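You operate a simulated robot arm through the tools that you are given. There is no shell and no other tool. Be economical: measure what you need, move in short steps, check, and stop when the job is done.

You are at the controls of a simulated robot arm. One attempt, no reset.

JOB
The bobbin is overwound: turn the crank winder back to 12 turns.
Fine: dial to Low, brake off and guide in first, so that the wire runs back; then park the bobbin on tray N30.

It is judged by the outcome, as a careful person would: the job done as asked, and still so three seconds after it is handed in. It fails if anything else is knocked over, pushed out of place, dropped, spilled or broken.

ROBOT AND FRAMES
A 7-joint arm with a two-finger parallel gripper, fixed in place. Base frame: the origin is at the foot of the arm, x ahead of it, y to its left, z up; the work surface is at about z = 78. Readings come in cm, degrees, newtons and seconds.
With the tool pointing down near the work surface it reaches from about 22 to 68 cm from the base axis. Its first joint turns from -66.0 to 66.0 degrees. Payload 2.4 kg.
The tool frame sits at the grasp point between the pads (the TCP): z along the fingers, y along the line on which they close. The tips reach 3 cm beyond it. The gripper opens to 9.4 cm. The fingers are 2.8 cm wide and 1 cm thick; the gripper's body (5 by 9.6 cm) begins 5.5 cm behind the TCP.
Orientation is told as [roll, pitch, yaw] about the base's x, y, z axes, in that order, counted from this pose: with the fingers straight down and closing along the base's y, the tool's x points along the base's -x, its y along +y and its z along -z.

CONTROLS
- The arm moves only by the tool drive_tool. Its argument "commands" is a list of rows, each a list of 7 numbers: the finger opening in mm, from 0 to 94, then the shift along the tool's x, y, z in mm, then the turn, a rotation vector about the tool's x, y, z in degrees. In form: [[hand, x, y, z, rx, ry, rz], ...]. A call has 1 to 8 rows; each row shifts and turns the commanded pose from where the row before left it, along the tool's axes as they then stand. Rows are played at 5 a second. More than 5 cm and 8.6 degrees between two rows, or a gripper value outside its range, and nothing of the call is played. Where a pose cannot be reached the arm comes as near as it can. A force on the tool above 90 N (or 10 N above the force at the start of the call, whichever is more), or a blocked arm, ends the call early, and 0.2 s more pass. Each finger travels about 15.3 cm/s and halts on what it meets, pressing with about 44 N; the grip force reading is that of the motor and also rises with nothing between the fingers. The clock runs only during rows and for 0.2 s after the last one: add rows that do not move to give the fingers time. It gives the time, the measured TCP pose, the force on the tool (base axes), the opening and the grip force at its end, in the units of the frame above (readings bear some noise), with the torque about the TCP (base axes, N m) and any sound that the robot's microphone picked up.
- Cameras (640 x 400 px; columns grow to the right, rows downward): "scene" is fixed at [4.86, 49.36, 143.24]; the picture's right is [-0.59, -0.81, 0.00], its down [-0.55, 0.39, -0.74] and it looks along [0.60, -0.43, -0.67] (base axes); focal length 303 px, centre (320, 200). "wrist" rides on the gripper at [7.6, 1.4, -10.2] in the tool frame; the picture's right is [-0.18, 0.98, 0.00], its down [-0.75, -0.14, -0.64] and it looks along [-0.63, -0.12, 0.77] (tool axes); focal length 243 px, centre (320, 200). There is no depth. A picture from a camera that has moved, and an enlarged one, comes with that camera's place and axes in the base frame and with its lens.
- grab_frame(camera): a new picture of that camera. It takes no simulated time.
- inspect(camera, box): a new picture of the part [left, top, right, bottom] of that camera's present view, enlarged. It takes no simulated time.
- close_job(): hands the job in; it is judged then, once.

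Go step by step. Nothing tells you positions but the pictures and the camera data: compare them with the known pose of the tool, close in by small moves and look again before you grip or let go. The budget is 120 turns and 64 pictures, counting those below and the enlarged ones. Unless the task says otherwise, let go and move clear before handing in, and close with one line.

The tools are called after "Request:" as name(argument=value, ...) on one line, values as JSON. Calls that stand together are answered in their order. drive_tool: Moves the arm, as the interface text tells. Its arguments: {"type":"object","properties":{"commands":{"type":"array","items":{"type":"array","items":{"type":"number"}}}},"required":["commands"]} The other tools are called the same way: grab_frame (camera) takes a picture; inspect (camera, box) takes an enlarged picture of a part of a camera's view; close_job () hands the job in.

At the start:

```text
time_s: 0.0
tool_pos: [46.98, 6.0, 115.26]
tcp_rot: [0.0, 0.0, 0.0]
ft_force: [-0.3, -0.8, 0.1]
wrist_torque: [-0.02, -0.03, 0.0]
gripper_width: 9.38
grasp_force: 0.1
```

scene: 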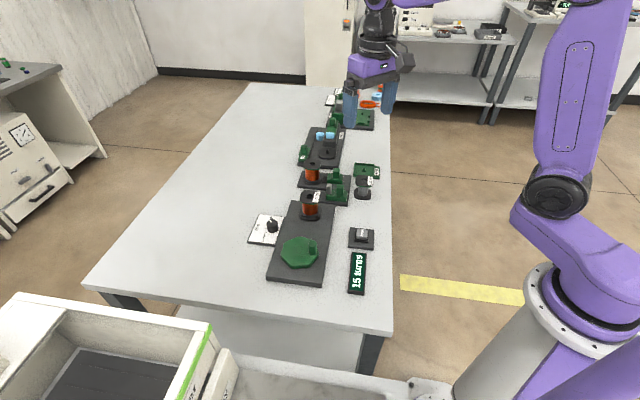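
wrist: 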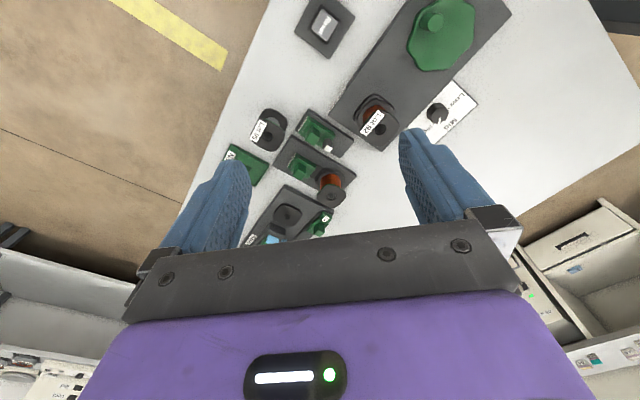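

I see a table with several winder stations, a dial, a display reading "15 turns" and a crank plate. I'll enlarge the views to read the labels.

Request:
inspect(camera="scene", box=[230, 180, 400, 300])

Request:
inspect(camera="scene", box=[280, 80, 400, 200])

Request:
inspect(camera="wrist", box=[220, 0, 520, 250])

```text
3.33 times, centred on (315, 240) of scene
camera zoom: at [4.86, 49.36, 143.24], right [-0.59, -0.81, 0.0], down [-0.55, 0.39, -0.74], along [0.6, -0.43, -0.67], focal length 1010 px, centre (337, 67)
```

zoom: 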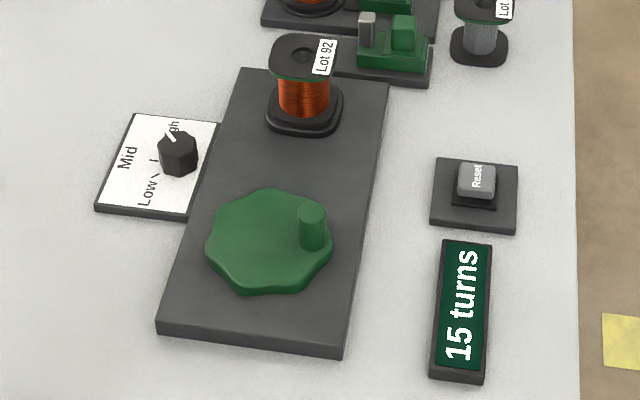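

```text
3.33 times, centred on (340, 140) of scene
camera zoom: at [4.86, 49.36, 143.24], right [-0.59, -0.81, 0.0], down [-0.55, 0.39, -0.74], along [0.6, -0.43, -0.67], focal length 1010 px, centre (253, 400)
```

zoom: 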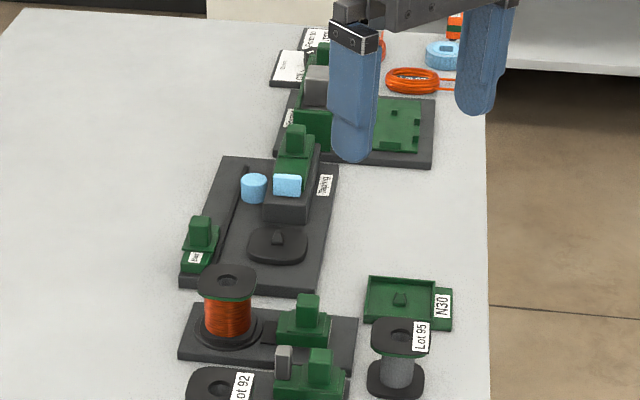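

```text
1.60 times, centred on (370, 125) of wrist
camera zoom: at [39.41, 7.44, 125.42], right [0.18, 0.98, 0.0], down [0.75, -0.14, 0.64], along [0.63, -0.12, -0.77], focal length 388 px, centre (240, 320)
```

zoom: 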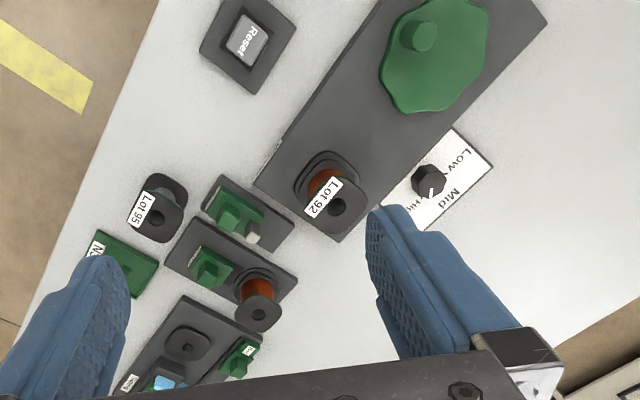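

I place the crank at about (48, 24.5), the wound bobbin Lot 92 at about (59.5, 13.7), the dial at about (59.6, 25.7) and tray N30 at about (65, -14). I'll enlarge the dial, the guide and brake blocks and the far area.

Request:
inspect(camera="wrist", box=[220, 90, 360, 245])

Request:
inspect(camera="wrist", box=[340, 60, 500, 160])

Request:
inspect(camera="scene", box=[290, 150, 390, 215])

```text
2.58 times, centred on (290, 168) of wrist
camera zoom: at [39.41, 7.44, 125.42], right [0.18, 0.98, 0.0], down [0.75, -0.14, 0.64], along [0.63, -0.12, -0.77], focal length 626 px, centre (397, 284)
```

zoom: 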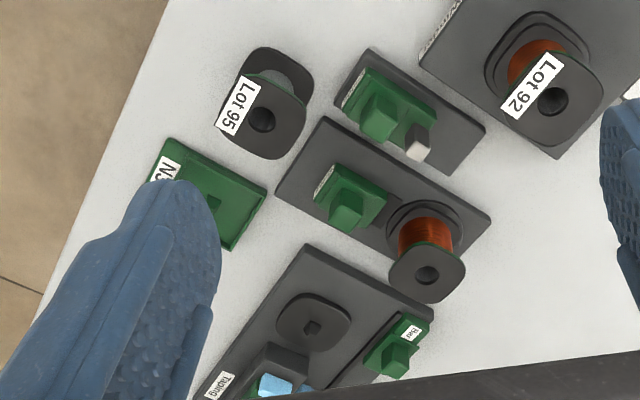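

```text
4.00 times, centred on (420, 110) of wrist
camera zoom: at [39.41, 7.44, 125.42], right [0.18, 0.98, 0.0], down [0.75, -0.14, 0.64], along [0.63, -0.12, -0.77], focal length 970 px, centre (-80, 560)
```

zoom: 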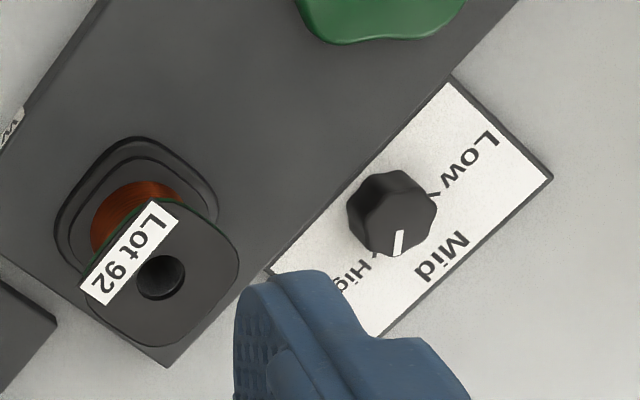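

```text
6.15 times, centred on (340, 182) of scene
camera zoom: at [4.86, 49.36, 143.24], right [-0.59, -0.81, 0.0], down [-0.55, 0.39, -0.74], along [0.6, -0.43, -0.67], focal length 1865 px, centre (197, 308)
```

zoom: 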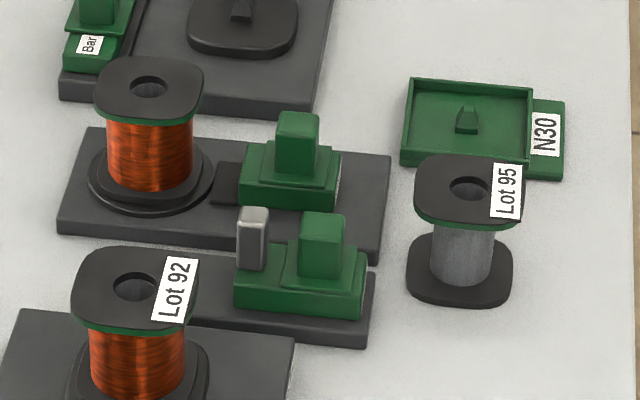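

The dial's pointer is near High or Mid, and the two green sliders carry labels on the side facing the arm. I'll move lower and closer to read them.

Request:
drive_tool(commands=[[94, 18, -20, 38, 0, 0, 0], [94, 18, -20, 38, 0, 0, 0], [94, 18, -20, 38, 0, 0, 0], [94, 16, -20, 36, 0, 0, 0], [94, 0, 0, 0, 0, 0, 0]])

Request:
inspect(camera="wrist", box=[240, 80, 480, 250])

Request:
inspect(camera="scene", box=[240, 205, 300, 250])

```text
time_s: 1.2
tool_pos: [40.04, -1.96, 100.26]
tcp_rot: [0.0, 0.0, -0.1]
ft_force: [-0.2, -0.2, 0.0]
wrist_torque: [-0.02, 0.02, 0.02]
gripper_width: 9.4
grasp_force: 0.1
```

```text
2.35 times, centred on (360, 165) of wrist
camera zoom: at [32.47, -0.52, 110.46], right [0.18, 0.98, 0.0], down [0.75, -0.14, 0.64], along [0.63, -0.12, -0.77], focal length 571 px, centre (226, 282)
```

zoom: 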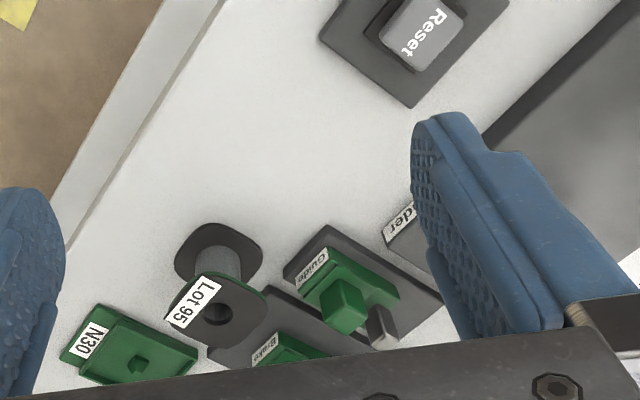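

```text
8.89 times, centred on (270, 228) of scene
camera zoom: at [4.86, 49.36, 143.24], right [-0.59, -0.81, 0.0], down [-0.55, 0.39, -0.74], along [0.6, -0.43, -0.67], focal length 2694 px, centre (764, -44)
```

zoom: 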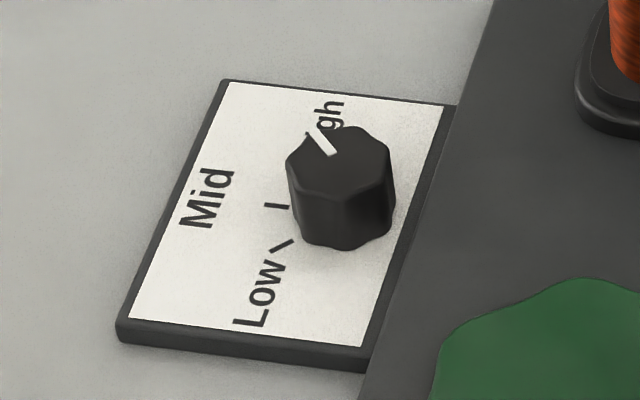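

The sliders are labelled "Guide" and "Brake", and the dial points at High. I'll move to view the dial, crank and winder from closer.

Request:
drive_tool(commands=[[94, -12, 45, 0, 0, 0, 0], [94, -12, 45, 0, 0, 0, 0], [94, -12, 45, 0, 0, 0, 0], [94, -12, 45, 0, 0, 0, 0], [94, -12, 45, 0, 0, 0, 0], [94, 0, 25, 0, 0, 0, 0], [94, 0, 0, 0, 0, 0, 0]])

Request:
grab_frame(camera="wrist")

Request:
inspect(camera="wrist", box=[260, 100, 420, 230])

```text
time_s: 2.8
tool_pos: [45.97, 22.79, 99.84]
tcp_rot: [0.0, 0.1, 0.0]
ft_force: [-0.7, 0.3, 0.0]
wrist_torque: [0.0, 0.06, -0.02]
gripper_width: 9.43
grasp_force: 0.1
```

```text
53 pictures are left
camera wrist: at [38.27, 24.35, 110.15], right [0.18, 0.98, 0.0], down [0.75, -0.14, 0.64], along [0.63, -0.12, -0.77], focal length 243 px, centre (320, 200)
```

wrist: 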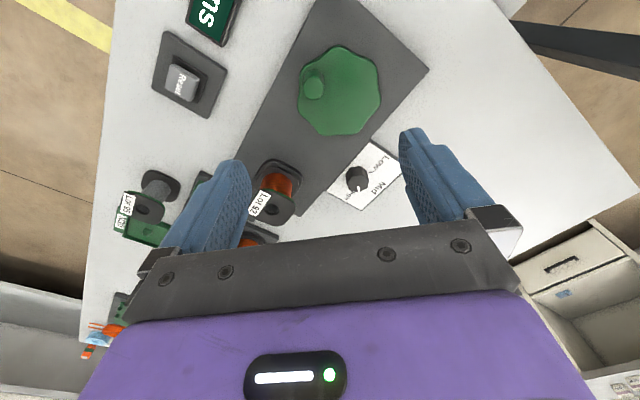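

```text
3.08 times, centred on (340, 165) of wrist
camera zoom: at [38.27, 24.35, 110.15], right [0.18, 0.98, 0.0], down [0.75, -0.14, 0.64], along [0.63, -0.12, -0.77], focal length 746 px, centre (258, 308)
```

zoom: 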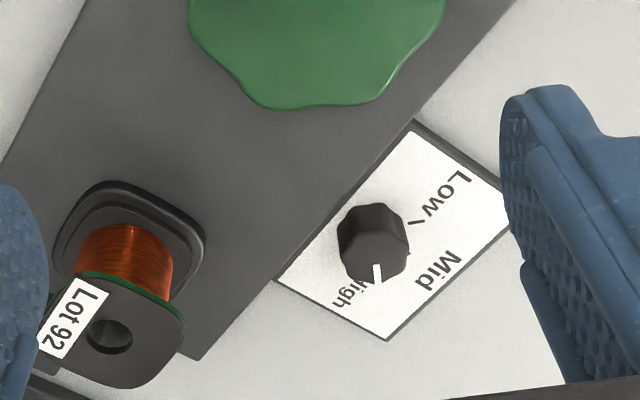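

The ticks lie at about +2° (High), 47° (Mid) and 92° (Low) around a knob near (60, 26), with the pointer at High. I'll move above the knob with the hand turned -42°.

Request:
drive_tool(commands=[[60, -47, 11, 0, 0, 0, 0], [60, -47, 11, 0, 0, 0, 0], [60, -46, 10, 0, 0, 0, 0], [60, 0, 0, 0, 0, 0, 8.4], [60, 0, 0, 0, 0, 0, 8.4], [60, 0, 0, 0, 0, 0, 8.4], [60, 0, 0, 0, 0, 0, 8.4], [60, 0, 0, 0, 0, 0, 8.4]])

Request:
drive_tool(commands=[[60, 0, 0, 40, 0, 0, 0], [60, 0, 0, 40, 0, 0, 0], [60, 0, 0, 20, 0, 0, 0], [60, 0, 0, 0, 0, 0, 0]])

Request:
grab_frame(camera="wrist")

Request:
inspect(camera="scene", box=[220, 170, 340, 250])

```text
time_s: 4.6
tool_pos: [59.9, 26.18, 100.19]
tcp_rot: [-0.1, 0.0, -42.1]
ft_force: [0.3, 0.0, 0.3]
wrist_torque: [-0.01, 0.02, -0.04]
gripper_width: 5.97
grasp_force: 0.0
```

```text
time_s: 5.6
tool_pos: [60.15, 26.12, 90.15]
tcp_rot: [0.0, 0.0, -42.1]
ft_force: [0.2, 0.6, -0.3]
wrist_torque: [-0.02, -0.03, 0.02]
gripper_width: 5.99
grasp_force: 0.1
```

```text
51 pictures are left
camera wrist: at [55.37, 32.46, 100.41], right [0.79, 0.61, 0.0], down [0.47, -0.61, 0.64], along [0.39, -0.51, -0.77], focal length 243 px, centre (320, 200)
```

wrist: 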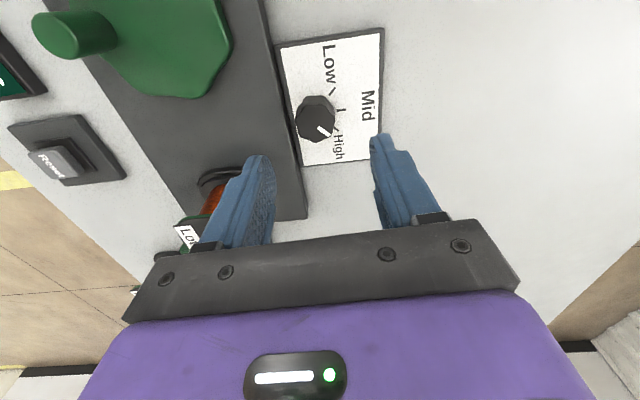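

```text
5.00 times, centred on (280, 210) of scene
camera zoom: at [4.86, 49.36, 143.24], right [-0.59, -0.81, 0.0], down [-0.55, 0.39, -0.74], along [0.6, -0.43, -0.67], focal length 1516 px, centre (520, 150)
```

zoom: 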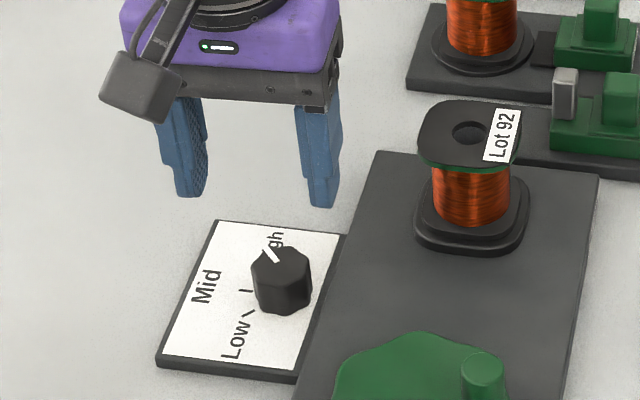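

The knob is at about (59.6, 26.4). I'll correct by 5 mm, then go down around it and close.

Request:
drive_tool(commands=[[60, 5.5, -1, 20, 0, 0, 0], [60, 0, 0, 25, 0, 0, 0], [60, 0, 0, 25, 0, 0, 0], [60, 0, 0, 4, 0, 0, 0], [60, 0, 0, 0, 0, 0, 0]])

Request:
inspect(camera="scene", box=[220, 170, 340, 250])

Request:
inspect(camera="wrist", box=[220, 60, 460, 260])

```text
time_s: 6.8
tool_pos: [59.52, 26.74, 83.0]
tcp_rot: [0.2, -0.1, -41.9]
ft_force: [-9.5, 1.5, 35.9]
wrist_torque: [-0.8, 1.26, -0.46]
gripper_width: 6.28
grasp_force: 1.8
```

```text
5.00 times, centred on (280, 210) of scene
camera zoom: at [4.77, 49.33, 143.25], right [-0.59, -0.81, 0.0], down [-0.55, 0.39, -0.74], along [0.6, -0.43, -0.67], focal length 1516 px, centre (520, 150)
```

zoom: 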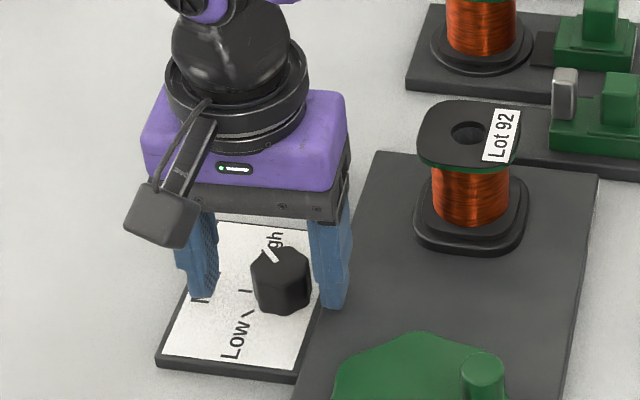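

```text
2.00 times, centred on (340, 160) of wrist
camera zoom: at [54.86, 32.9, 93.27], right [0.79, 0.61, 0.0], down [0.46, -0.61, 0.64], along [0.39, -0.51, -0.77], focal length 485 px, centre (280, 280)
```

zoom: 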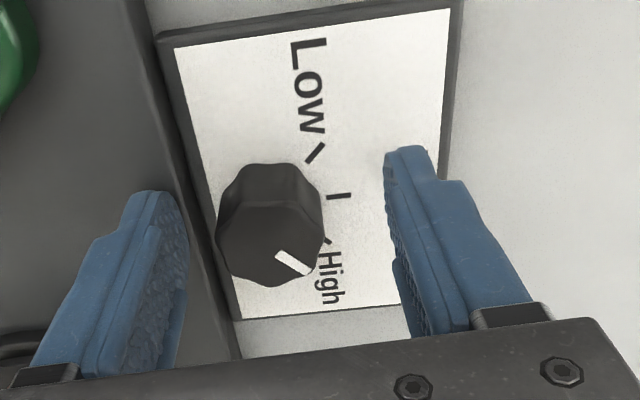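

A fingertip rests on the winder plate at z≈80. I'll rise 6 mm, centre on the knob and close gently.

Request:
drive_tool(commands=[[60, 0, 0, -6, 0, 0, 0], [60, -2.5, -2.5, 0, 0, 0, 0], [60, 0, 0, 0, 0, 0, 0]])

Request:
drive_tool(commands=[[40, 0, 0, 0, 0, 0, 0], [28, 0, 0, 0, 0, 0, 0], [22, 0, 0, 0, 0, 0, 0], [22, 0, 0, 0, 0, 0, 0]])

Request:
inspect(camera="wrist", box=[220, 60, 460, 260])

```text
time_s: 7.6
tool_pos: [59.43, 26.12, 83.35]
tcp_rot: [0.0, -0.1, -42.0]
ft_force: [-0.1, 0.2, 0.0]
wrist_torque: [-0.01, 0.06, 0.0]
gripper_width: 6.0
grasp_force: 0.1
```

```text
time_s: 8.6
tool_pos: [59.58, 26.22, 83.39]
tcp_rot: [0.0, 0.1, -42.1]
ft_force: [2.7, 0.7, -3.2]
wrist_torque: [0.13, -0.05, 0.11]
gripper_width: 3.14
grasp_force: 44.8
```

```text
2.00 times, centred on (340, 160) of wrist
camera zoom: at [54.88, 32.35, 93.62], right [0.79, 0.61, 0.0], down [0.47, -0.61, 0.64], along [0.39, -0.51, -0.77], focal length 485 px, centre (280, 280)
```

zoom: 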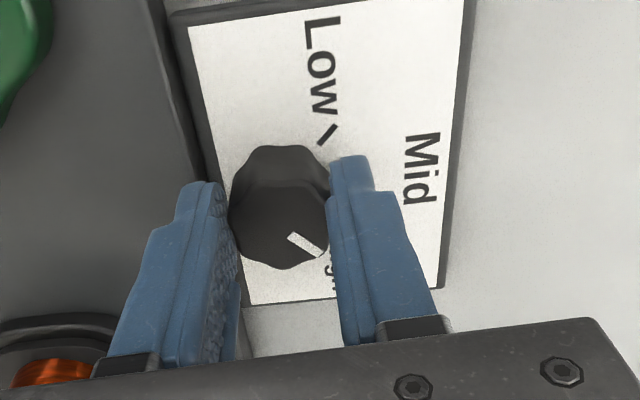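

The knob is gripped. I'll turn it counter-clockwise by about 45° and check.

Request:
drive_tool(commands=[[22, 0, 0, 0, 0, 0, -7.5], [22, 0, 0, 0, 0, 0, -7.5], [22, 0, 0, 0, 0, 0, -7.5], [22, 0, 0, 0, 0, 0, -7.5], [22, 0, 0, 0, 0, 0, -7.5], [22, 0, 0, 0, 0, 0, -7.5], [22, 0, 0, 0, 0, 0, 0]])

Request:
inspect(camera="wrist", box=[220, 60, 460, 260])

```text
time_s: 10.2
tool_pos: [59.51, 25.87, 83.37]
tcp_rot: [-0.2, 0.3, 3.0]
ft_force: [-15.4, -19.1, 8.8]
wrist_torque: [-0.27, -0.48, -0.04]
gripper_width: 3.12
grasp_force: 44.6
```

```text
2.00 times, centred on (340, 160) of wrist
camera zoom: at [51.87, 26.99, 93.65], right [0.13, 0.99, 0.0], down [0.76, -0.1, 0.64], along [0.63, -0.09, -0.77], focal length 485 px, centre (280, 280)
```

zoom: 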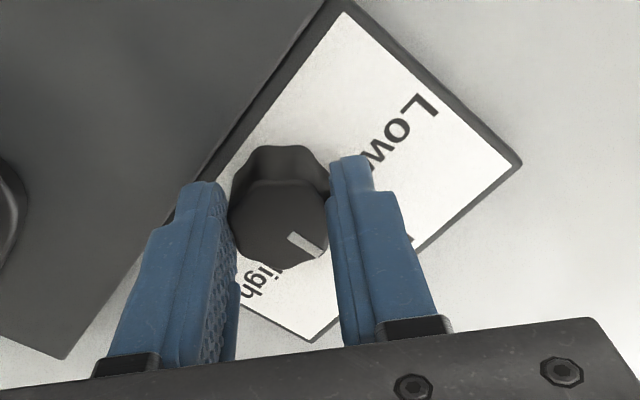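

The knob turned with the hand to about Mid. I'll go another 45° to Low, easing the side force.

Request:
drive_tool(commands=[[22, 1, -1, 0, 0, 0, -7.5], [22, 0, 0, 0, 0, 0, -7.5], [22, 0, 0, 0, 0, 0, -7.5], [22, 0, 0, 0, 0, 0, -7.5], [22, 0, 0, 0, 0, 0, -7.5], [22, 0, 0, 0, 0, 0, -7.5], [22, 0, 0, 0, 0, 0, 0]])

Request:
inspect(camera="wrist", box=[220, 60, 460, 260])

```text
time_s: 11.8
tool_pos: [59.45, 25.65, 83.3]
tcp_rot: [-0.1, 0.1, 47.8]
ft_force: [-0.3, -23.0, 6.4]
wrist_torque: [-0.83, 0.38, -0.04]
gripper_width: 3.13
grasp_force: 45.0
```

```text
2.00 times, centred on (340, 160) of wrist
camera zoom: at [53.45, 21.01, 93.63], right [-0.61, 0.8, 0.0], down [0.61, 0.47, 0.64], along [0.51, 0.39, -0.77], focal length 485 px, centre (280, 280)
```

zoom: 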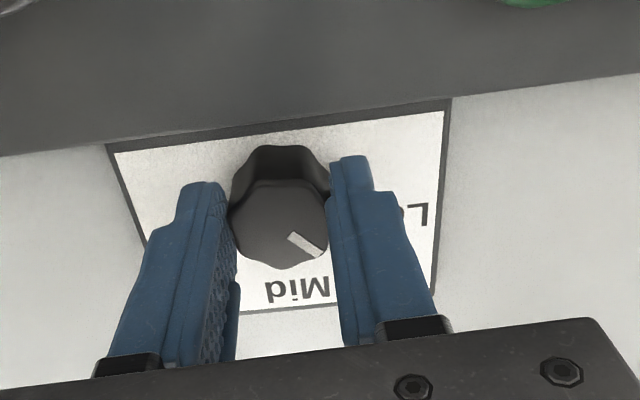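

Now I'll let go and look at the pointer.

Request:
drive_tool(commands=[[40, 0, 0, 0, 0, 0, 0], [60, 0, 0, 0, 0, 0, 0], [60, 0, 0, -30, 0, 0, 0], [60, 0, 0, -40, 0, 0, 0], [60, 0, 0, -40, 0, 0, 0], [60, 0, 0, -40, 0, 0, 0], [60, 0, 0, 0, 0, 0, 0]])

Request:
inspect(camera="wrist", box=[240, 60, 400, 180])

Request:
inspect(camera="scene", box=[230, 200, 310, 260])

```text
time_s: 13.4
tool_pos: [59.15, 26.03, 98.41]
tcp_rot: [0.0, 0.0, 48.0]
ft_force: [-0.3, 0.2, -0.8]
wrist_torque: [0.03, 0.03, -0.02]
gripper_width: 6.0
grasp_force: 0.0
```

```text
3.33 times, centred on (320, 120) of wrist
camera zoom: at [53.15, 21.35, 108.72], right [-0.61, 0.79, 0.0], down [0.61, 0.47, 0.64], along [0.51, 0.39, -0.77], focal length 809 px, centre (320, 467)
```

zoom: 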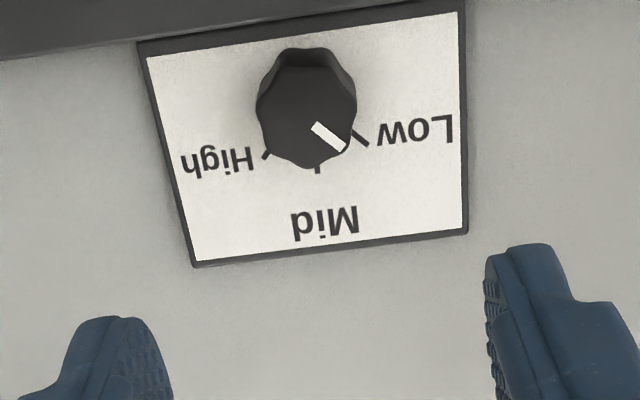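

```text
6.67 times, centred on (270, 230) of scene
camera zoom: at [4.86, 49.36, 143.24], right [-0.59, -0.81, 0.0], down [-0.55, 0.39, -0.74], along [0.6, -0.43, -0.67], focal length 2021 px, centre (653, 0)
```

zoom: 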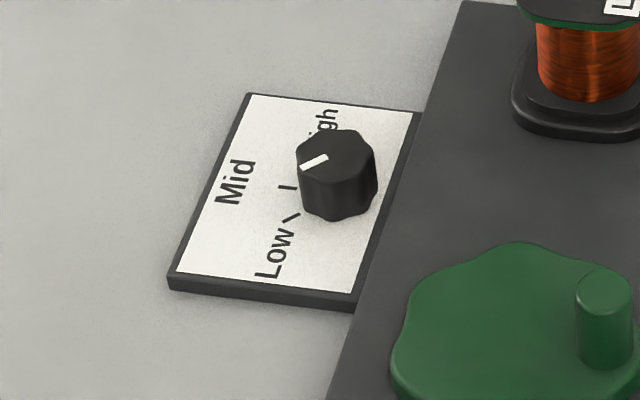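

The pointer looks near Low; I'll zoom in more to confirm it.

Request:
inspect(camera="wrist", box=[295, 65, 360, 115])

Request:
inspect(camera="scene", box=[255, 215, 291, 239])

```text
8.00 times, centred on (328, 90) of wrist
camera zoom: at [53.15, 21.35, 108.72], right [-0.61, 0.79, 0.0], down [0.61, 0.47, 0.64], along [0.51, 0.39, -0.77], focal length 1941 px, centre (260, 1080)
```

zoom: 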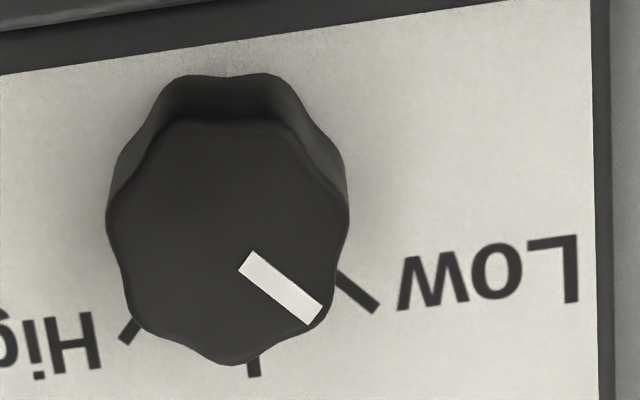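

```text
16.00 times, centred on (273, 227) of scene
camera zoom: at [4.86, 49.36, 143.24], right [-0.59, -0.81, 0.0], down [-0.55, 0.39, -0.74], along [0.6, -0.43, -0.67], focal length 4850 px, centre (1072, -232)
```

zoom: 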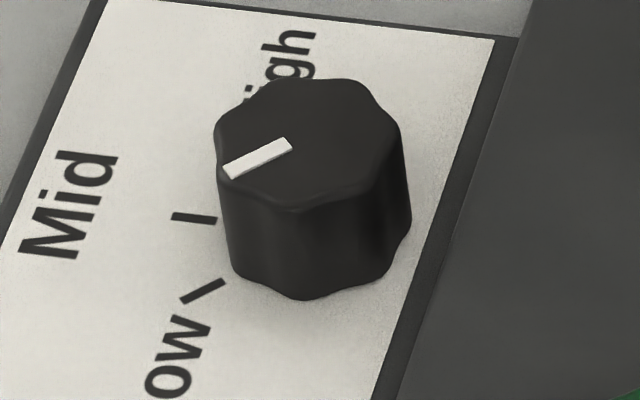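

The pointer is parallel to the Low tick, so the dial is at Low. Next I'll turn the hand back and move over to view the guide and brake.

Request:
drive_tool(commands=[[80, 0, 0, -5, 0, 0, 8], [94, 0, 0, -5, 0, 0, 8], [94, 0, 0, -5, 0, 0, 8], [94, 0, 0, -5, 0, 0, 8], [94, 0, 0, 0, 0, 0, 8], [94, 0, 0, 0, 0, 0, 8]])

Request:
drive_tool(commands=[[94, 8, -42, 0, 0, 0, 0], [94, 8, -42, 0, 0, 0, 0], [94, 8, -42, 0, 0, 0, 0], [94, 8, -42, 0, 0, 0, 0], [94, 8, -42, 0, 0, 0, 0], [94, 0, -40, 0, 0, 0, 0], [94, 0, 0, 0, 0, 0, 0]])

Request:
grab_frame(camera="wrist")

```text
time_s: 14.8
tool_pos: [59.39, 25.94, 100.51]
tcp_rot: [0.0, 0.0, -0.1]
ft_force: [0.4, 0.6, -0.2]
wrist_torque: [-0.02, -0.01, -0.04]
gripper_width: 9.37
grasp_force: 0.0
```

```text
time_s: 16.4
tool_pos: [55.33, 1.0, 100.47]
tcp_rot: [-0.1, 0.0, 0.0]
ft_force: [-0.5, -0.3, -0.6]
wrist_torque: [-0.02, 0.02, 0.02]
gripper_width: 9.41
grasp_force: 0.1
```

```text
40 pictures are left
camera wrist: at [47.86, 2.43, 110.76], right [0.18, 0.98, 0.0], down [0.75, -0.14, 0.64], along [0.63, -0.12, -0.77], focal length 243 px, centre (320, 200)
```

wrist: 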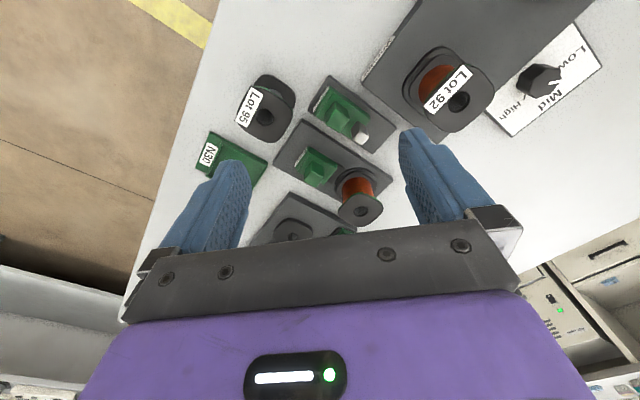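

Request:
inspect(camera="wrist", box=[265, 70, 410, 235])

Request:
inspect(camera="scene", box=[296, 162, 356, 207])

```text
2.42 times, centred on (338, 152) of wrist
camera zoom: at [47.86, 2.43, 110.76], right [0.18, 0.98, 0.0], down [0.75, -0.14, 0.64], along [0.63, -0.12, -0.77], focal length 588 px, centre (278, 315)
```

zoom: 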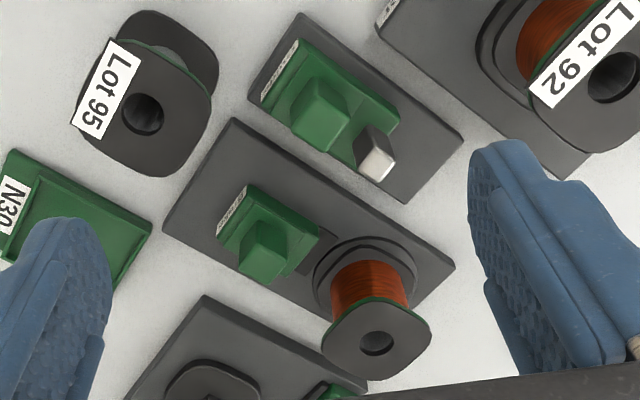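

```text
8.89 times, centred on (326, 184) of scene
camera zoom: at [4.86, 49.35, 143.24], right [-0.59, -0.81, 0.0], down [-0.55, 0.39, -0.74], along [0.6, -0.43, -0.67], focal length 2694 px, centre (267, 338)
```

zoom: 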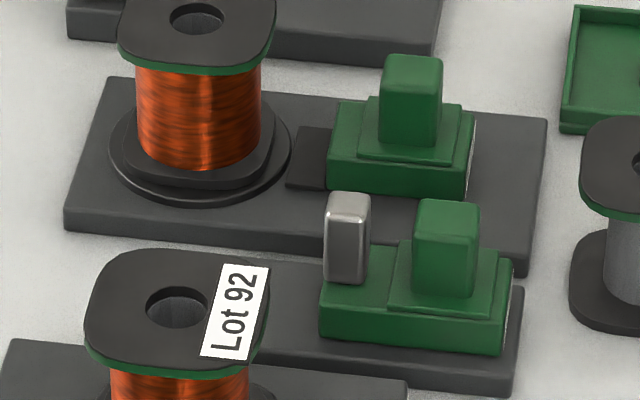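

The brake pad touches the supply disc, so the brake is on and must slide back toward -x-y. The guide must slide toward +x+y. I'll move above the brake handle at about (65.5, -1.4) with the hand at yaw 45.

Request:
drive_tool(commands=[[60, -34, -8, 0, 0, 0, 0], [60, -34, -8, 0, 0, 0, 0], [60, -30, -8, 0, 0, 0, 0], [60, 0, 0, 10, 0, 0, -8], [60, 0, 0, 10, 0, 0, -8], [60, 0, 0, 10, 0, 0, -8], [60, 0, 0, 0, 0, 0, -8], [60, 0, 0, 0, 0, 0, -8]])

Request:
drive_tool(commands=[[60, 0, 0, 0, 0, 0, -5], [60, 0, 0, 0, 0, 0, 0]])

Request:
grab_frame(camera="wrist")

Request:
inspect(camera="scene", box=[290, 120, 390, 210])

```text
time_s: 18.2
tool_pos: [65.27, -1.42, 97.4]
tcp_rot: [0.0, 0.0, 40.2]
ft_force: [0.1, 0.3, 0.5]
wrist_torque: [-0.01, 0.01, 0.01]
gripper_width: 6.01
grasp_force: 0.0
```

```text
time_s: 18.8
tool_pos: [65.2, -1.35, 97.29]
tcp_rot: [0.0, -0.1, 45.0]
ft_force: [1.1, 0.1, 0.2]
wrist_torque: [0.01, -0.01, 0.01]
gripper_width: 5.99
grasp_force: 0.0
```

```text
37 pictures are left
camera wrist: at [58.85, -5.76, 107.63], right [-0.57, 0.82, 0.0], down [0.63, 0.43, 0.64], along [0.53, 0.36, -0.77], focal length 243 px, centre (320, 200)
```

wrist: 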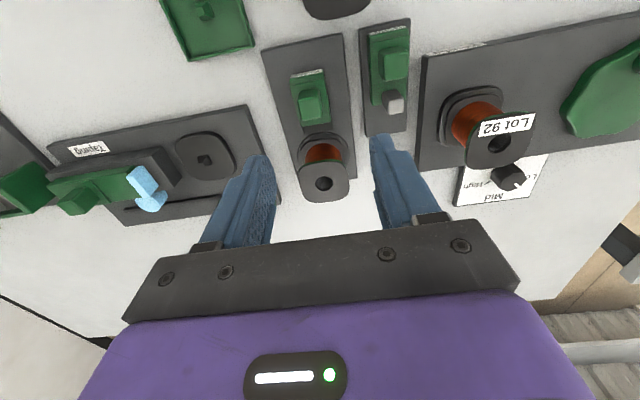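

```text
4.44 times, centred on (340, 165) of scene
camera zoom: at [4.86, 49.36, 143.24], right [-0.59, -0.81, 0.0], down [-0.55, 0.39, -0.74], along [0.6, -0.43, -0.67], focal length 1347 px, centre (231, 356)
```

zoom: 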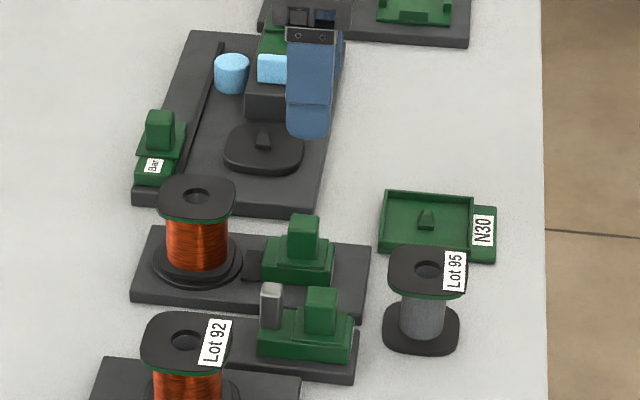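

The brake handle is at about (65.7, -1.7). I'll shift 5 mm and go down to straddle it, staying above the wider base block.

Request:
drive_tool(commands=[[60, -1, -5, 40, 0, 0, 0], [60, 0, 0, 40, 0, 0, 0], [60, 0, 0, 20, 0, 0, 0], [60, 0, 0, 12, 0, 0, 0], [60, 0, 0, 0, 0, 0, 0]])

Request:
inspect(camera="scene", box=[290, 140, 380, 205])

Request:
inspect(camera="wrist", box=[220, 60, 420, 220])

```text
time_s: 20.0
tool_pos: [65.75, -1.61, 86.07]
tcp_rot: [0.0, 0.0, 45.0]
ft_force: [0.7, -0.2, -0.1]
wrist_torque: [-0.01, 0.02, 0.02]
gripper_width: 5.99
grasp_force: 0.1
```

```text
6.15 times, centred on (335, 172) of scene
camera zoom: at [4.86, 49.36, 143.24], right [-0.59, -0.81, 0.0], down [-0.55, 0.39, -0.74], along [0.6, -0.43, -0.67], focal length 1865 px, centre (228, 369)
```

zoom: 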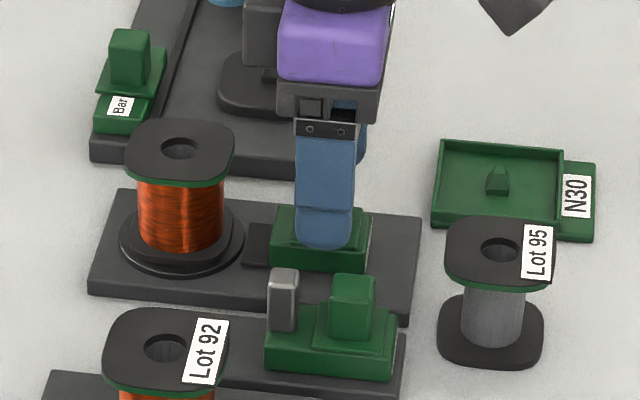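

```text
2.50 times, centred on (320, 140) of wrist
camera zoom: at [59.37, -6.0, 96.38], right [-0.56, 0.83, 0.0], down [0.63, 0.43, 0.64], along [0.53, 0.36, -0.77], focal length 606 px, centre (320, 350)
```

zoom: 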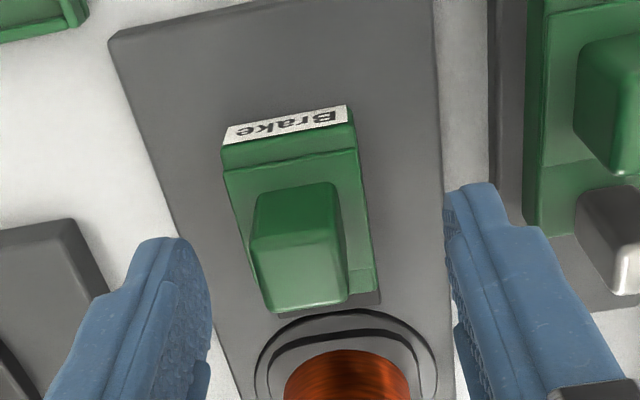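

The handle sits about 5 mm off the finger midline. I'll correct and close.

Request:
drive_tool(commands=[[60, 3, -4.5, 0, 0, 0, 0], [45, 0, 0, 0, 0, 0, 0], [30, 0, 0, 0, 0, 0, 0], [15, 0, 0, 0, 0, 0, 0], [10, 0, 0, 0, 0, 0, 0], [10, 0, 0, 0, 0, 0, 0]])

Request:
inspect(camera="wrist", box=[220, 60, 420, 220])

```text
time_s: 21.4
tool_pos: [65.72, -2.27, 86.16]
tcp_rot: [0.0, -0.1, 45.0]
ft_force: [5.0, -2.1, -1.9]
wrist_torque: [-0.1, -0.21, 0.07]
gripper_width: 2.2
grasp_force: 45.0
```

```text
2.50 times, centred on (320, 140) of wrist
camera zoom: at [59.49, -6.62, 96.4], right [-0.56, 0.83, 0.0], down [0.63, 0.43, 0.64], along [0.53, 0.36, -0.77], focal length 606 px, centre (320, 350)
```

zoom: 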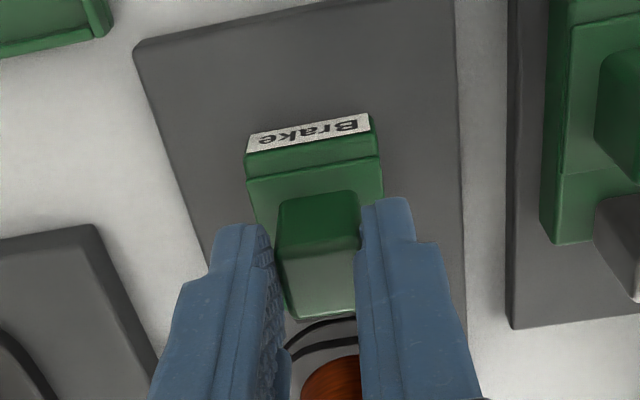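

The handle is gripped at 2.2 cm. I'll pull it back along tool +x.

Request:
drive_tool(commands=[[10, 5, 0, 0, 0, 0, 0], [10, 5, 0, 0, 0, 0, 0], [10, 5, 0, 0, 0, 0, 0], [10, 0, 0, 0, 0, 0, 0]])

Request:
inspect(camera="wrist", box=[220, 60, 420, 220])

```text
time_s: 22.4
tool_pos: [64.9, -3.35, 86.05]
tcp_rot: [0.0, 0.1, 45.0]
ft_force: [8.4, -6.1, -10.5]
wrist_torque: [0.53, -0.98, 0.3]
gripper_width: 2.18
grasp_force: 44.8
```

```text
2.50 times, centred on (320, 140) of wrist
camera zoom: at [58.4, -7.71, 96.4], right [-0.56, 0.83, 0.0], down [0.63, 0.43, 0.64], along [0.53, 0.36, -0.77], focal length 606 px, centre (320, 350)
```

zoom: 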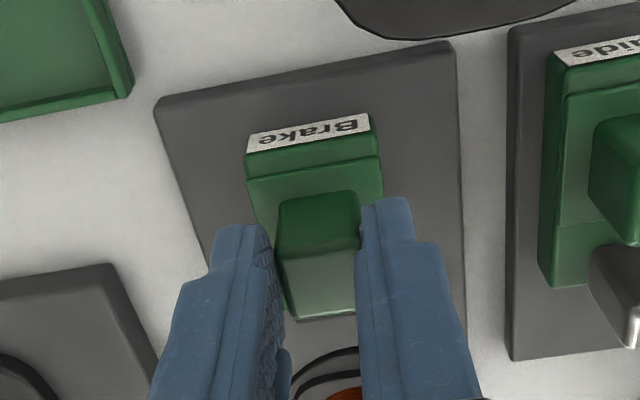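

It slides. I'll continue toward the end of travel.

Request:
drive_tool(commands=[[10, 5, -0.7, 0, 0, 0, 0], [10, 5, -0.3, 0, 0, 0, 0], [10, 5, -0.3, 0, 0, 0, 0], [10, 0, 0, 0, 0, 0, 0]])

Request:
inspect(camera="wrist", box=[220, 60, 420, 220])

```text
time_s: 23.4
tool_pos: [64.19, -4.01, 86.18]
tcp_rot: [-0.5, -0.5, 45.1]
ft_force: [30.7, 12.7, -13.3]
wrist_torque: [0.2, 0.0, -0.7]
gripper_width: 2.18
grasp_force: 45.0
```

```text
2.50 times, centred on (320, 140) of wrist
camera zoom: at [57.67, -8.38, 96.34], right [-0.57, 0.82, 0.0], down [0.62, 0.43, 0.65], along [0.54, 0.37, -0.76], focal length 606 px, centre (320, 350)
```

zoom: 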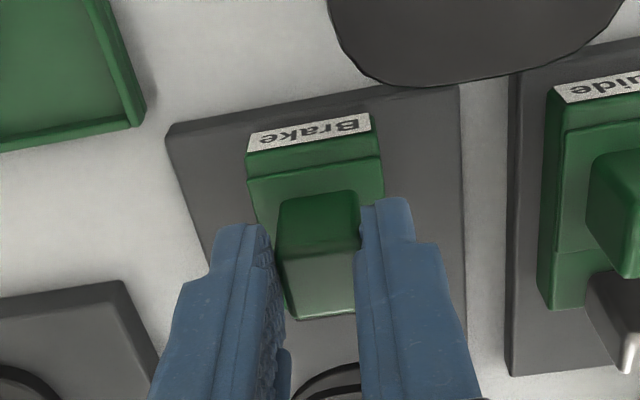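

It has reached its end stop after about 2.3 cm of travel. I'll relax the pull, release and rise.

Request:
drive_tool(commands=[[10, -5, 0, 0, 0, 0, 0], [30, 0, 0, 0, 0, 0, 0], [50, 0, 0, 0, 0, 0, 0], [60, 0, 0, -30, 0, 0, 0], [60, 0, 0, -40, 0, 0, 0], [60, 0, 0, -40, 0, 0, 0], [60, 0, 0, 0, 0, 0, 0]])

Request:
inspect(camera="scene", box=[290, 140, 380, 205])

```text
time_s: 25.0
tool_pos: [63.94, -4.01, 97.07]
tcp_rot: [0.0, 0.1, 45.0]
ft_force: [-0.3, 0.1, 0.9]
wrist_torque: [-0.03, -0.02, -0.04]
gripper_width: 6.02
grasp_force: 0.1
```

```text
6.15 times, centred on (335, 172) of scene
camera zoom: at [4.86, 49.36, 143.24], right [-0.59, -0.81, 0.0], down [-0.55, 0.39, -0.74], along [0.6, -0.43, -0.67], focal length 1865 px, centre (228, 369)
```

zoom: 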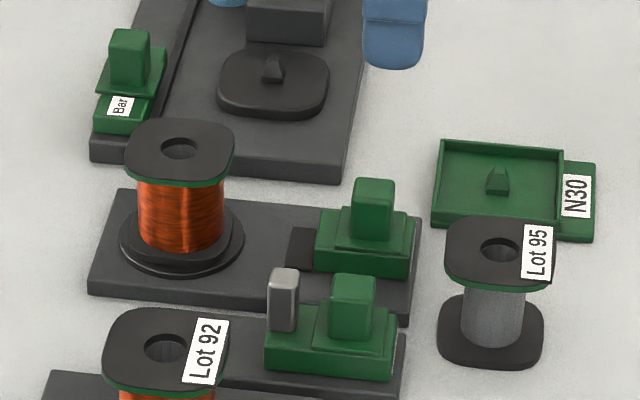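

The brake is off. Next is the guide handle at about (58.5, 2.0).

Request:
drive_tool(commands=[[60, -2, 40, 0, 0, 0, 0], [60, -2, 40, 0, 0, 0, 0], [60, 0, 0, 40, 0, 0, 0], [60, 0, 0, 30, 0, 0, 0], [60, 0, 0, 0, 0, 0, 0]])

Request:
inspect(camera="wrist", box=[220, 60, 420, 220])

```text
time_s: 26.2
tool_pos: [58.65, 1.95, 90.21]
tcp_rot: [-0.1, 0.0, 45.0]
ft_force: [-0.2, -0.3, 0.3]
wrist_torque: [0.0, 0.01, 0.01]
gripper_width: 5.98
grasp_force: 0.1
```

```text
2.50 times, centred on (320, 140) of wrist
camera zoom: at [52.38, -2.33, 100.46], right [-0.56, 0.83, 0.0], down [0.63, 0.43, 0.64], along [0.53, 0.36, -0.77], focal length 606 px, centre (320, 350)
```

zoom: 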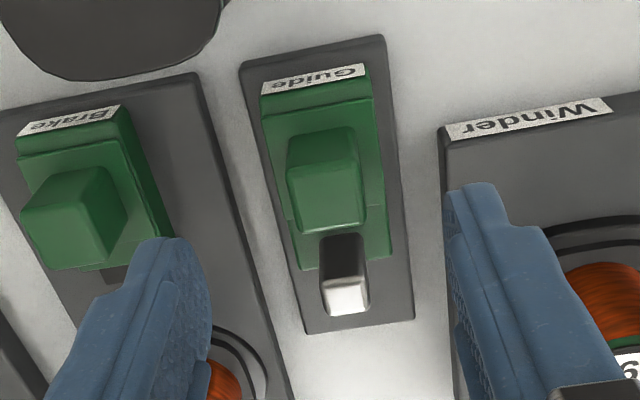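

The handle is within 3 mm of centre. I'll go down with a narrower opening and grip.

Request:
drive_tool(commands=[[50, 0, 2.5, 10, 0, 0, 0], [45, 0, 0, 20, 0, 0, 0], [45, 0, 0, 11, 0, 0, 0], [30, 0, 0, 0, 0, 0, 0], [15, 0, 0, 0, 0, 0, 0], [10, 0, 0, 0, 0, 0, 0], [10, 0, 0, 0, 0, 0, 0]])

Request:
inspect(camera="wrist", box=[220, 60, 420, 220])

```text
time_s: 27.8
tool_pos: [58.5, 1.99, 86.13]
tcp_rot: [-0.1, -0.1, 45.0]
ft_force: [5.3, -3.3, -6.3]
wrist_torque: [0.27, -0.62, 0.11]
gripper_width: 2.18
grasp_force: 45.3
```

```text
2.50 times, centred on (320, 140) of wrist
camera zoom: at [52.19, -2.32, 96.33], right [-0.56, 0.83, 0.0], down [0.63, 0.43, 0.64], along [0.53, 0.36, -0.77], focal length 606 px, centre (320, 350)
```

zoom: 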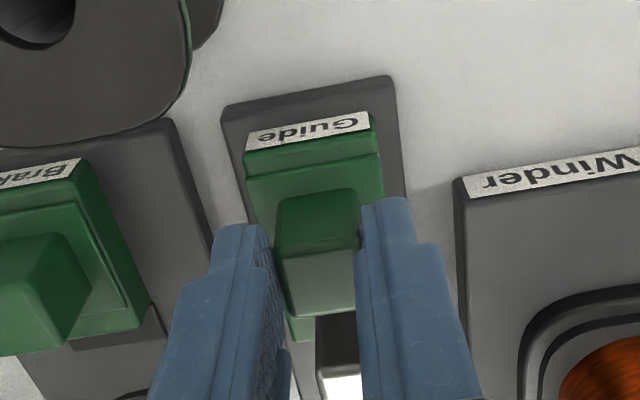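

I'll push the guide forward (tool -x).

Request:
drive_tool(commands=[[10, -5, 0.3, 0, 0, 0, 0], [10, -5, 0.3, 0, 0, 0, 0], [10, -5, 0.3, 0, 0, 0, 0], [10, -5, 0.3, 0, 0, 0, 0], [10, 0, 0, 0, 0, 0, 0]])

```text
time_s: 29.0
tool_pos: [59.92, 3.45, 85.99]
tcp_rot: [-0.1, 0.1, 44.9]
ft_force: [10.1, -12.3, -3.8]
wrist_torque: [-1.22, 0.73, -0.13]
gripper_width: 2.16
grasp_force: 45.2
```

Request:
drive_tool(commands=[[10, -5, -0.7, 0, 0, 0, 0], [10, -5, 0, 0, 0, 0, 0], [10, -5, 0, 0, 0, 0, 0], [10, 0, 0, 0, 0, 0, 0]])

Request:
inspect(camera="scene", box=[290, 140, 380, 205])

```text
time_s: 30.0
tool_pos: [61.02, 4.57, 86.03]
tcp_rot: [0.0, -0.1, 45.0]
ft_force: [8.9, -11.0, 0.4]
wrist_torque: [-0.88, 0.36, 0.04]
gripper_width: 2.18
grasp_force: 44.8
```

```text
6.15 times, centred on (335, 172) of scene
camera zoom: at [4.88, 49.33, 143.25], right [-0.59, -0.81, 0.0], down [-0.55, 0.39, -0.74], along [0.6, -0.43, -0.67], focal length 1865 px, centre (228, 369)
```

zoom: 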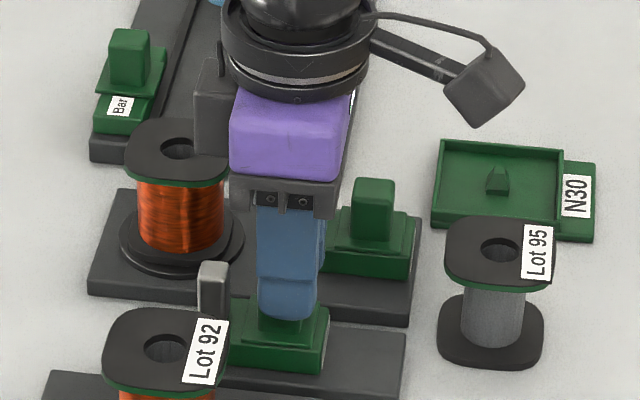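

The guide has moved 3.5 cm and isn't stopped yet. I'll continue until it stops.

Request:
drive_tool(commands=[[10, -5, -0.7, 0, 0, 0, 0], [10, -5, 0, 0, 0, 0, 0], [10, 0, 0, 0, 0, 0, 0]])

```text
time_s: 30.8
tool_pos: [61.78, 5.21, 86.24]
tcp_rot: [0.1, 0.1, 45.0]
ft_force: [-2.3, -10.9, 7.2]
wrist_torque: [0.71, -0.73, 0.11]
gripper_width: 2.19
grasp_force: 45.3
```

Request:
drive_tool(commands=[[10, -4, -0.3, 0, 0, 0, 0], [10, -4, 0, 0, 0, 0, 0], [10, 0, 0, 0, 0, 0, 0]])

Request:
inspect(camera="scene", box=[290, 150, 380, 215])

```text
time_s: 31.6
tool_pos: [61.9, 5.42, 86.01]
tcp_rot: [0.4, 0.9, 44.9]
ft_force: [-30.7, -25.6, 16.1]
wrist_torque: [-0.72, 0.37, 0.64]
gripper_width: 2.19
grasp_force: 45.0
```

```text
6.15 times, centred on (335, 182) of scene
camera zoom: at [4.75, 49.29, 143.27], right [-0.59, -0.81, 0.0], down [-0.55, 0.39, -0.74], along [0.6, -0.43, -0.67], focal length 1865 px, centre (228, 308)
```

zoom: 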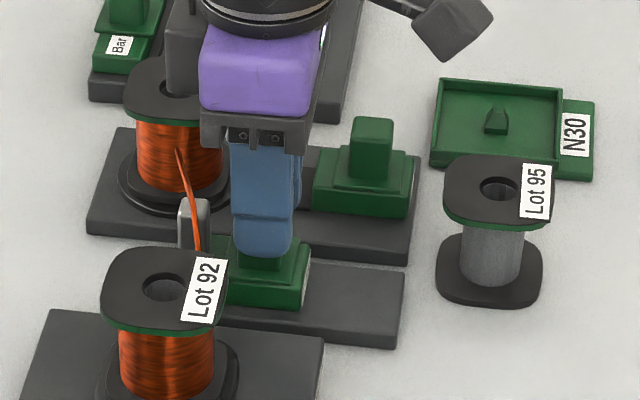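

The guide is at its stop and the wire now runs through it. I'll release, rise and move to the crank.

Request:
drive_tool(commands=[[10, 6, 0, 0, 0, 0, 0], [25, 0, 0, 0, 0, 0, 0], [42, 0, 0, 0, 0, 0, 0], [42, 0, 0, -30, 0, 0, 0], [42, 0, 0, -45, 0, 0, 0], [42, 0, 0, -45, 0, 0, 0], [42, 0, 0, 0, 0, 0, 8], [42, 0, 0, 0, 0, 0, 8]])

Request:
drive_tool(commands=[[42, 0, 0, 0, 0, 0, 8], [42, 0, 0, 0, 0, 0, 8], [42, 0, 0, 0, 0, 0, 8], [42, 0, 0, 0, 0, 0, 5], [60, 40, 0, 0, 0, 0, 0], [60, 40, 30, 0, 0, 0, 0], [60, 40, 30, 0, 0, 0, 0], [60, 40, 30, 0, 0, 0, 0]])

Request:
drive_tool(commands=[[60, 40, 40, 0, 0, 0, 0], [60, 40, 40, 0, 0, 0, 0], [60, 15, 10, 0, 0, 0, 0], [60, 0, 0, 0, 0, 0, 0]])

Request:
grab_frame(camera="wrist")

Request:
inspect(camera="scene", box=[230, 150, 390, 300])

```text
time_s: 33.4
tool_pos: [61.85, 5.41, 97.97]
tcp_rot: [0.0, 0.0, 28.8]
ft_force: [-0.9, -0.1, -0.6]
wrist_torque: [0.03, -0.02, 0.03]
gripper_width: 4.16
grasp_force: 0.1
```

```text
time_s: 35.2
tool_pos: [45.8, 14.52, 98.0]
tcp_rot: [0.0, -0.1, 0.0]
ft_force: [-0.7, -0.4, -0.6]
wrist_torque: [-0.01, -0.03, 0.02]
gripper_width: 6.01
grasp_force: 0.1
```

```text
refused: row 1 steps farther than a row can; nothing moved
```

```text
25 pictures are left
camera wrist: at [38.29, 15.97, 108.29], right [0.18, 0.98, 0.0], down [0.75, -0.14, 0.64], along [0.63, -0.12, -0.77], focal length 243 px, centre (320, 200)
```

wrist: 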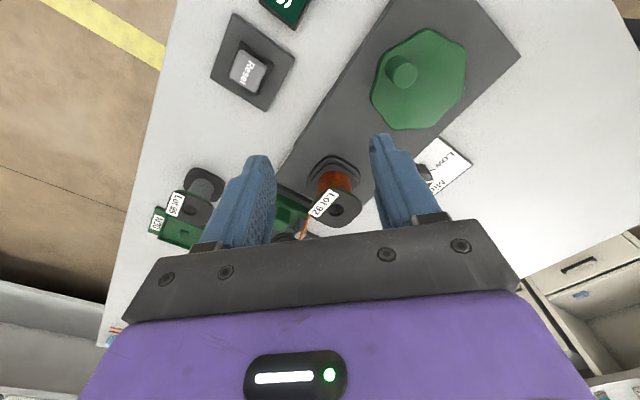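

```text
2.67 times, centred on (310, 225) of scene
camera zoom: at [4.86, 49.35, 143.24], right [-0.59, -0.81, 0.0], down [-0.55, 0.39, -0.74], along [0.6, -0.43, -0.67], focal length 808 px, centre (347, 133)
```

zoom: 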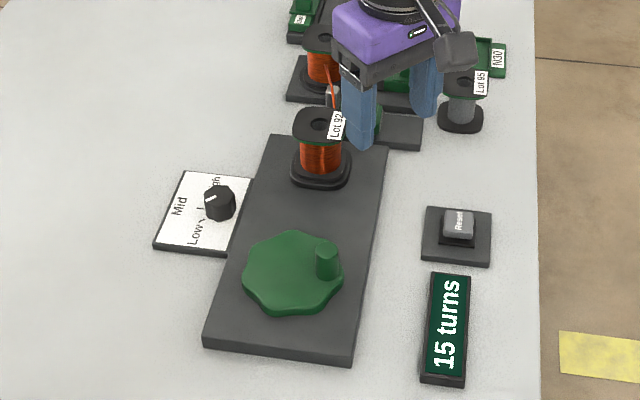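

The display still reads 15. The crank hub is at about (46.5, 25) and its knob at about (44.9, 22.4). I'll move above the knob.

Request:
drive_tool(commands=[[60, 5, 40, 0, 0, 0, 0], [60, 4, 39, 20, 0, 0, 0], [60, 0, 0, 0, 0, 0, 0]])

Request:
inspect(camera="wrist", box=[220, 20, 460, 220])

Request:
inspect(camera="scene", box=[260, 190, 340, 290])

```text
time_s: 36.0
tool_pos: [45.09, 22.39, 95.87]
tcp_rot: [0.0, 0.0, 0.0]
ft_force: [0.0, 0.9, -0.4]
wrist_torque: [-0.04, -0.02, 0.01]
gripper_width: 6.03
grasp_force: 0.1
```

```text
2.00 times, centred on (340, 120) of wrist
camera zoom: at [37.49, 23.86, 106.14], right [0.18, 0.98, 0.0], down [0.75, -0.14, 0.64], along [0.63, -0.12, -0.77], focal length 485 px, centre (280, 360)
```

zoom: 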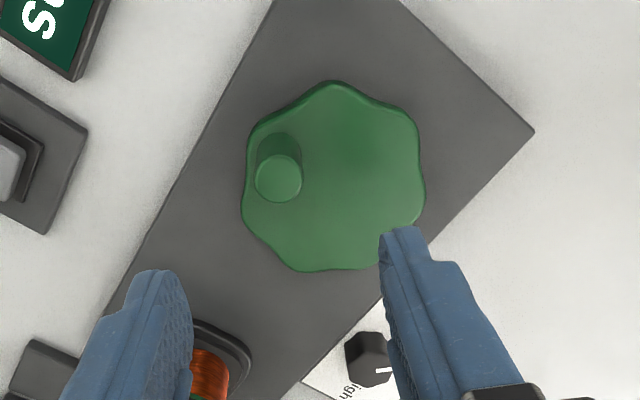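

```text
4.00 times, centred on (300, 240) of scene
camera zoom: at [4.86, 49.36, 143.24], right [-0.59, -0.81, 0.0], down [-0.55, 0.39, -0.74], along [0.6, -0.43, -0.67], focal length 1212 px, centre (400, 40)
```

zoom: 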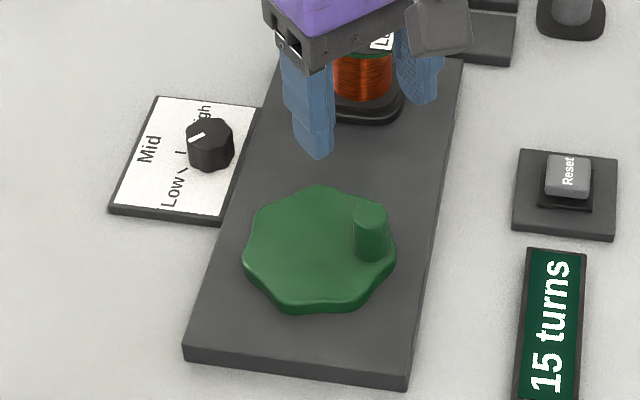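

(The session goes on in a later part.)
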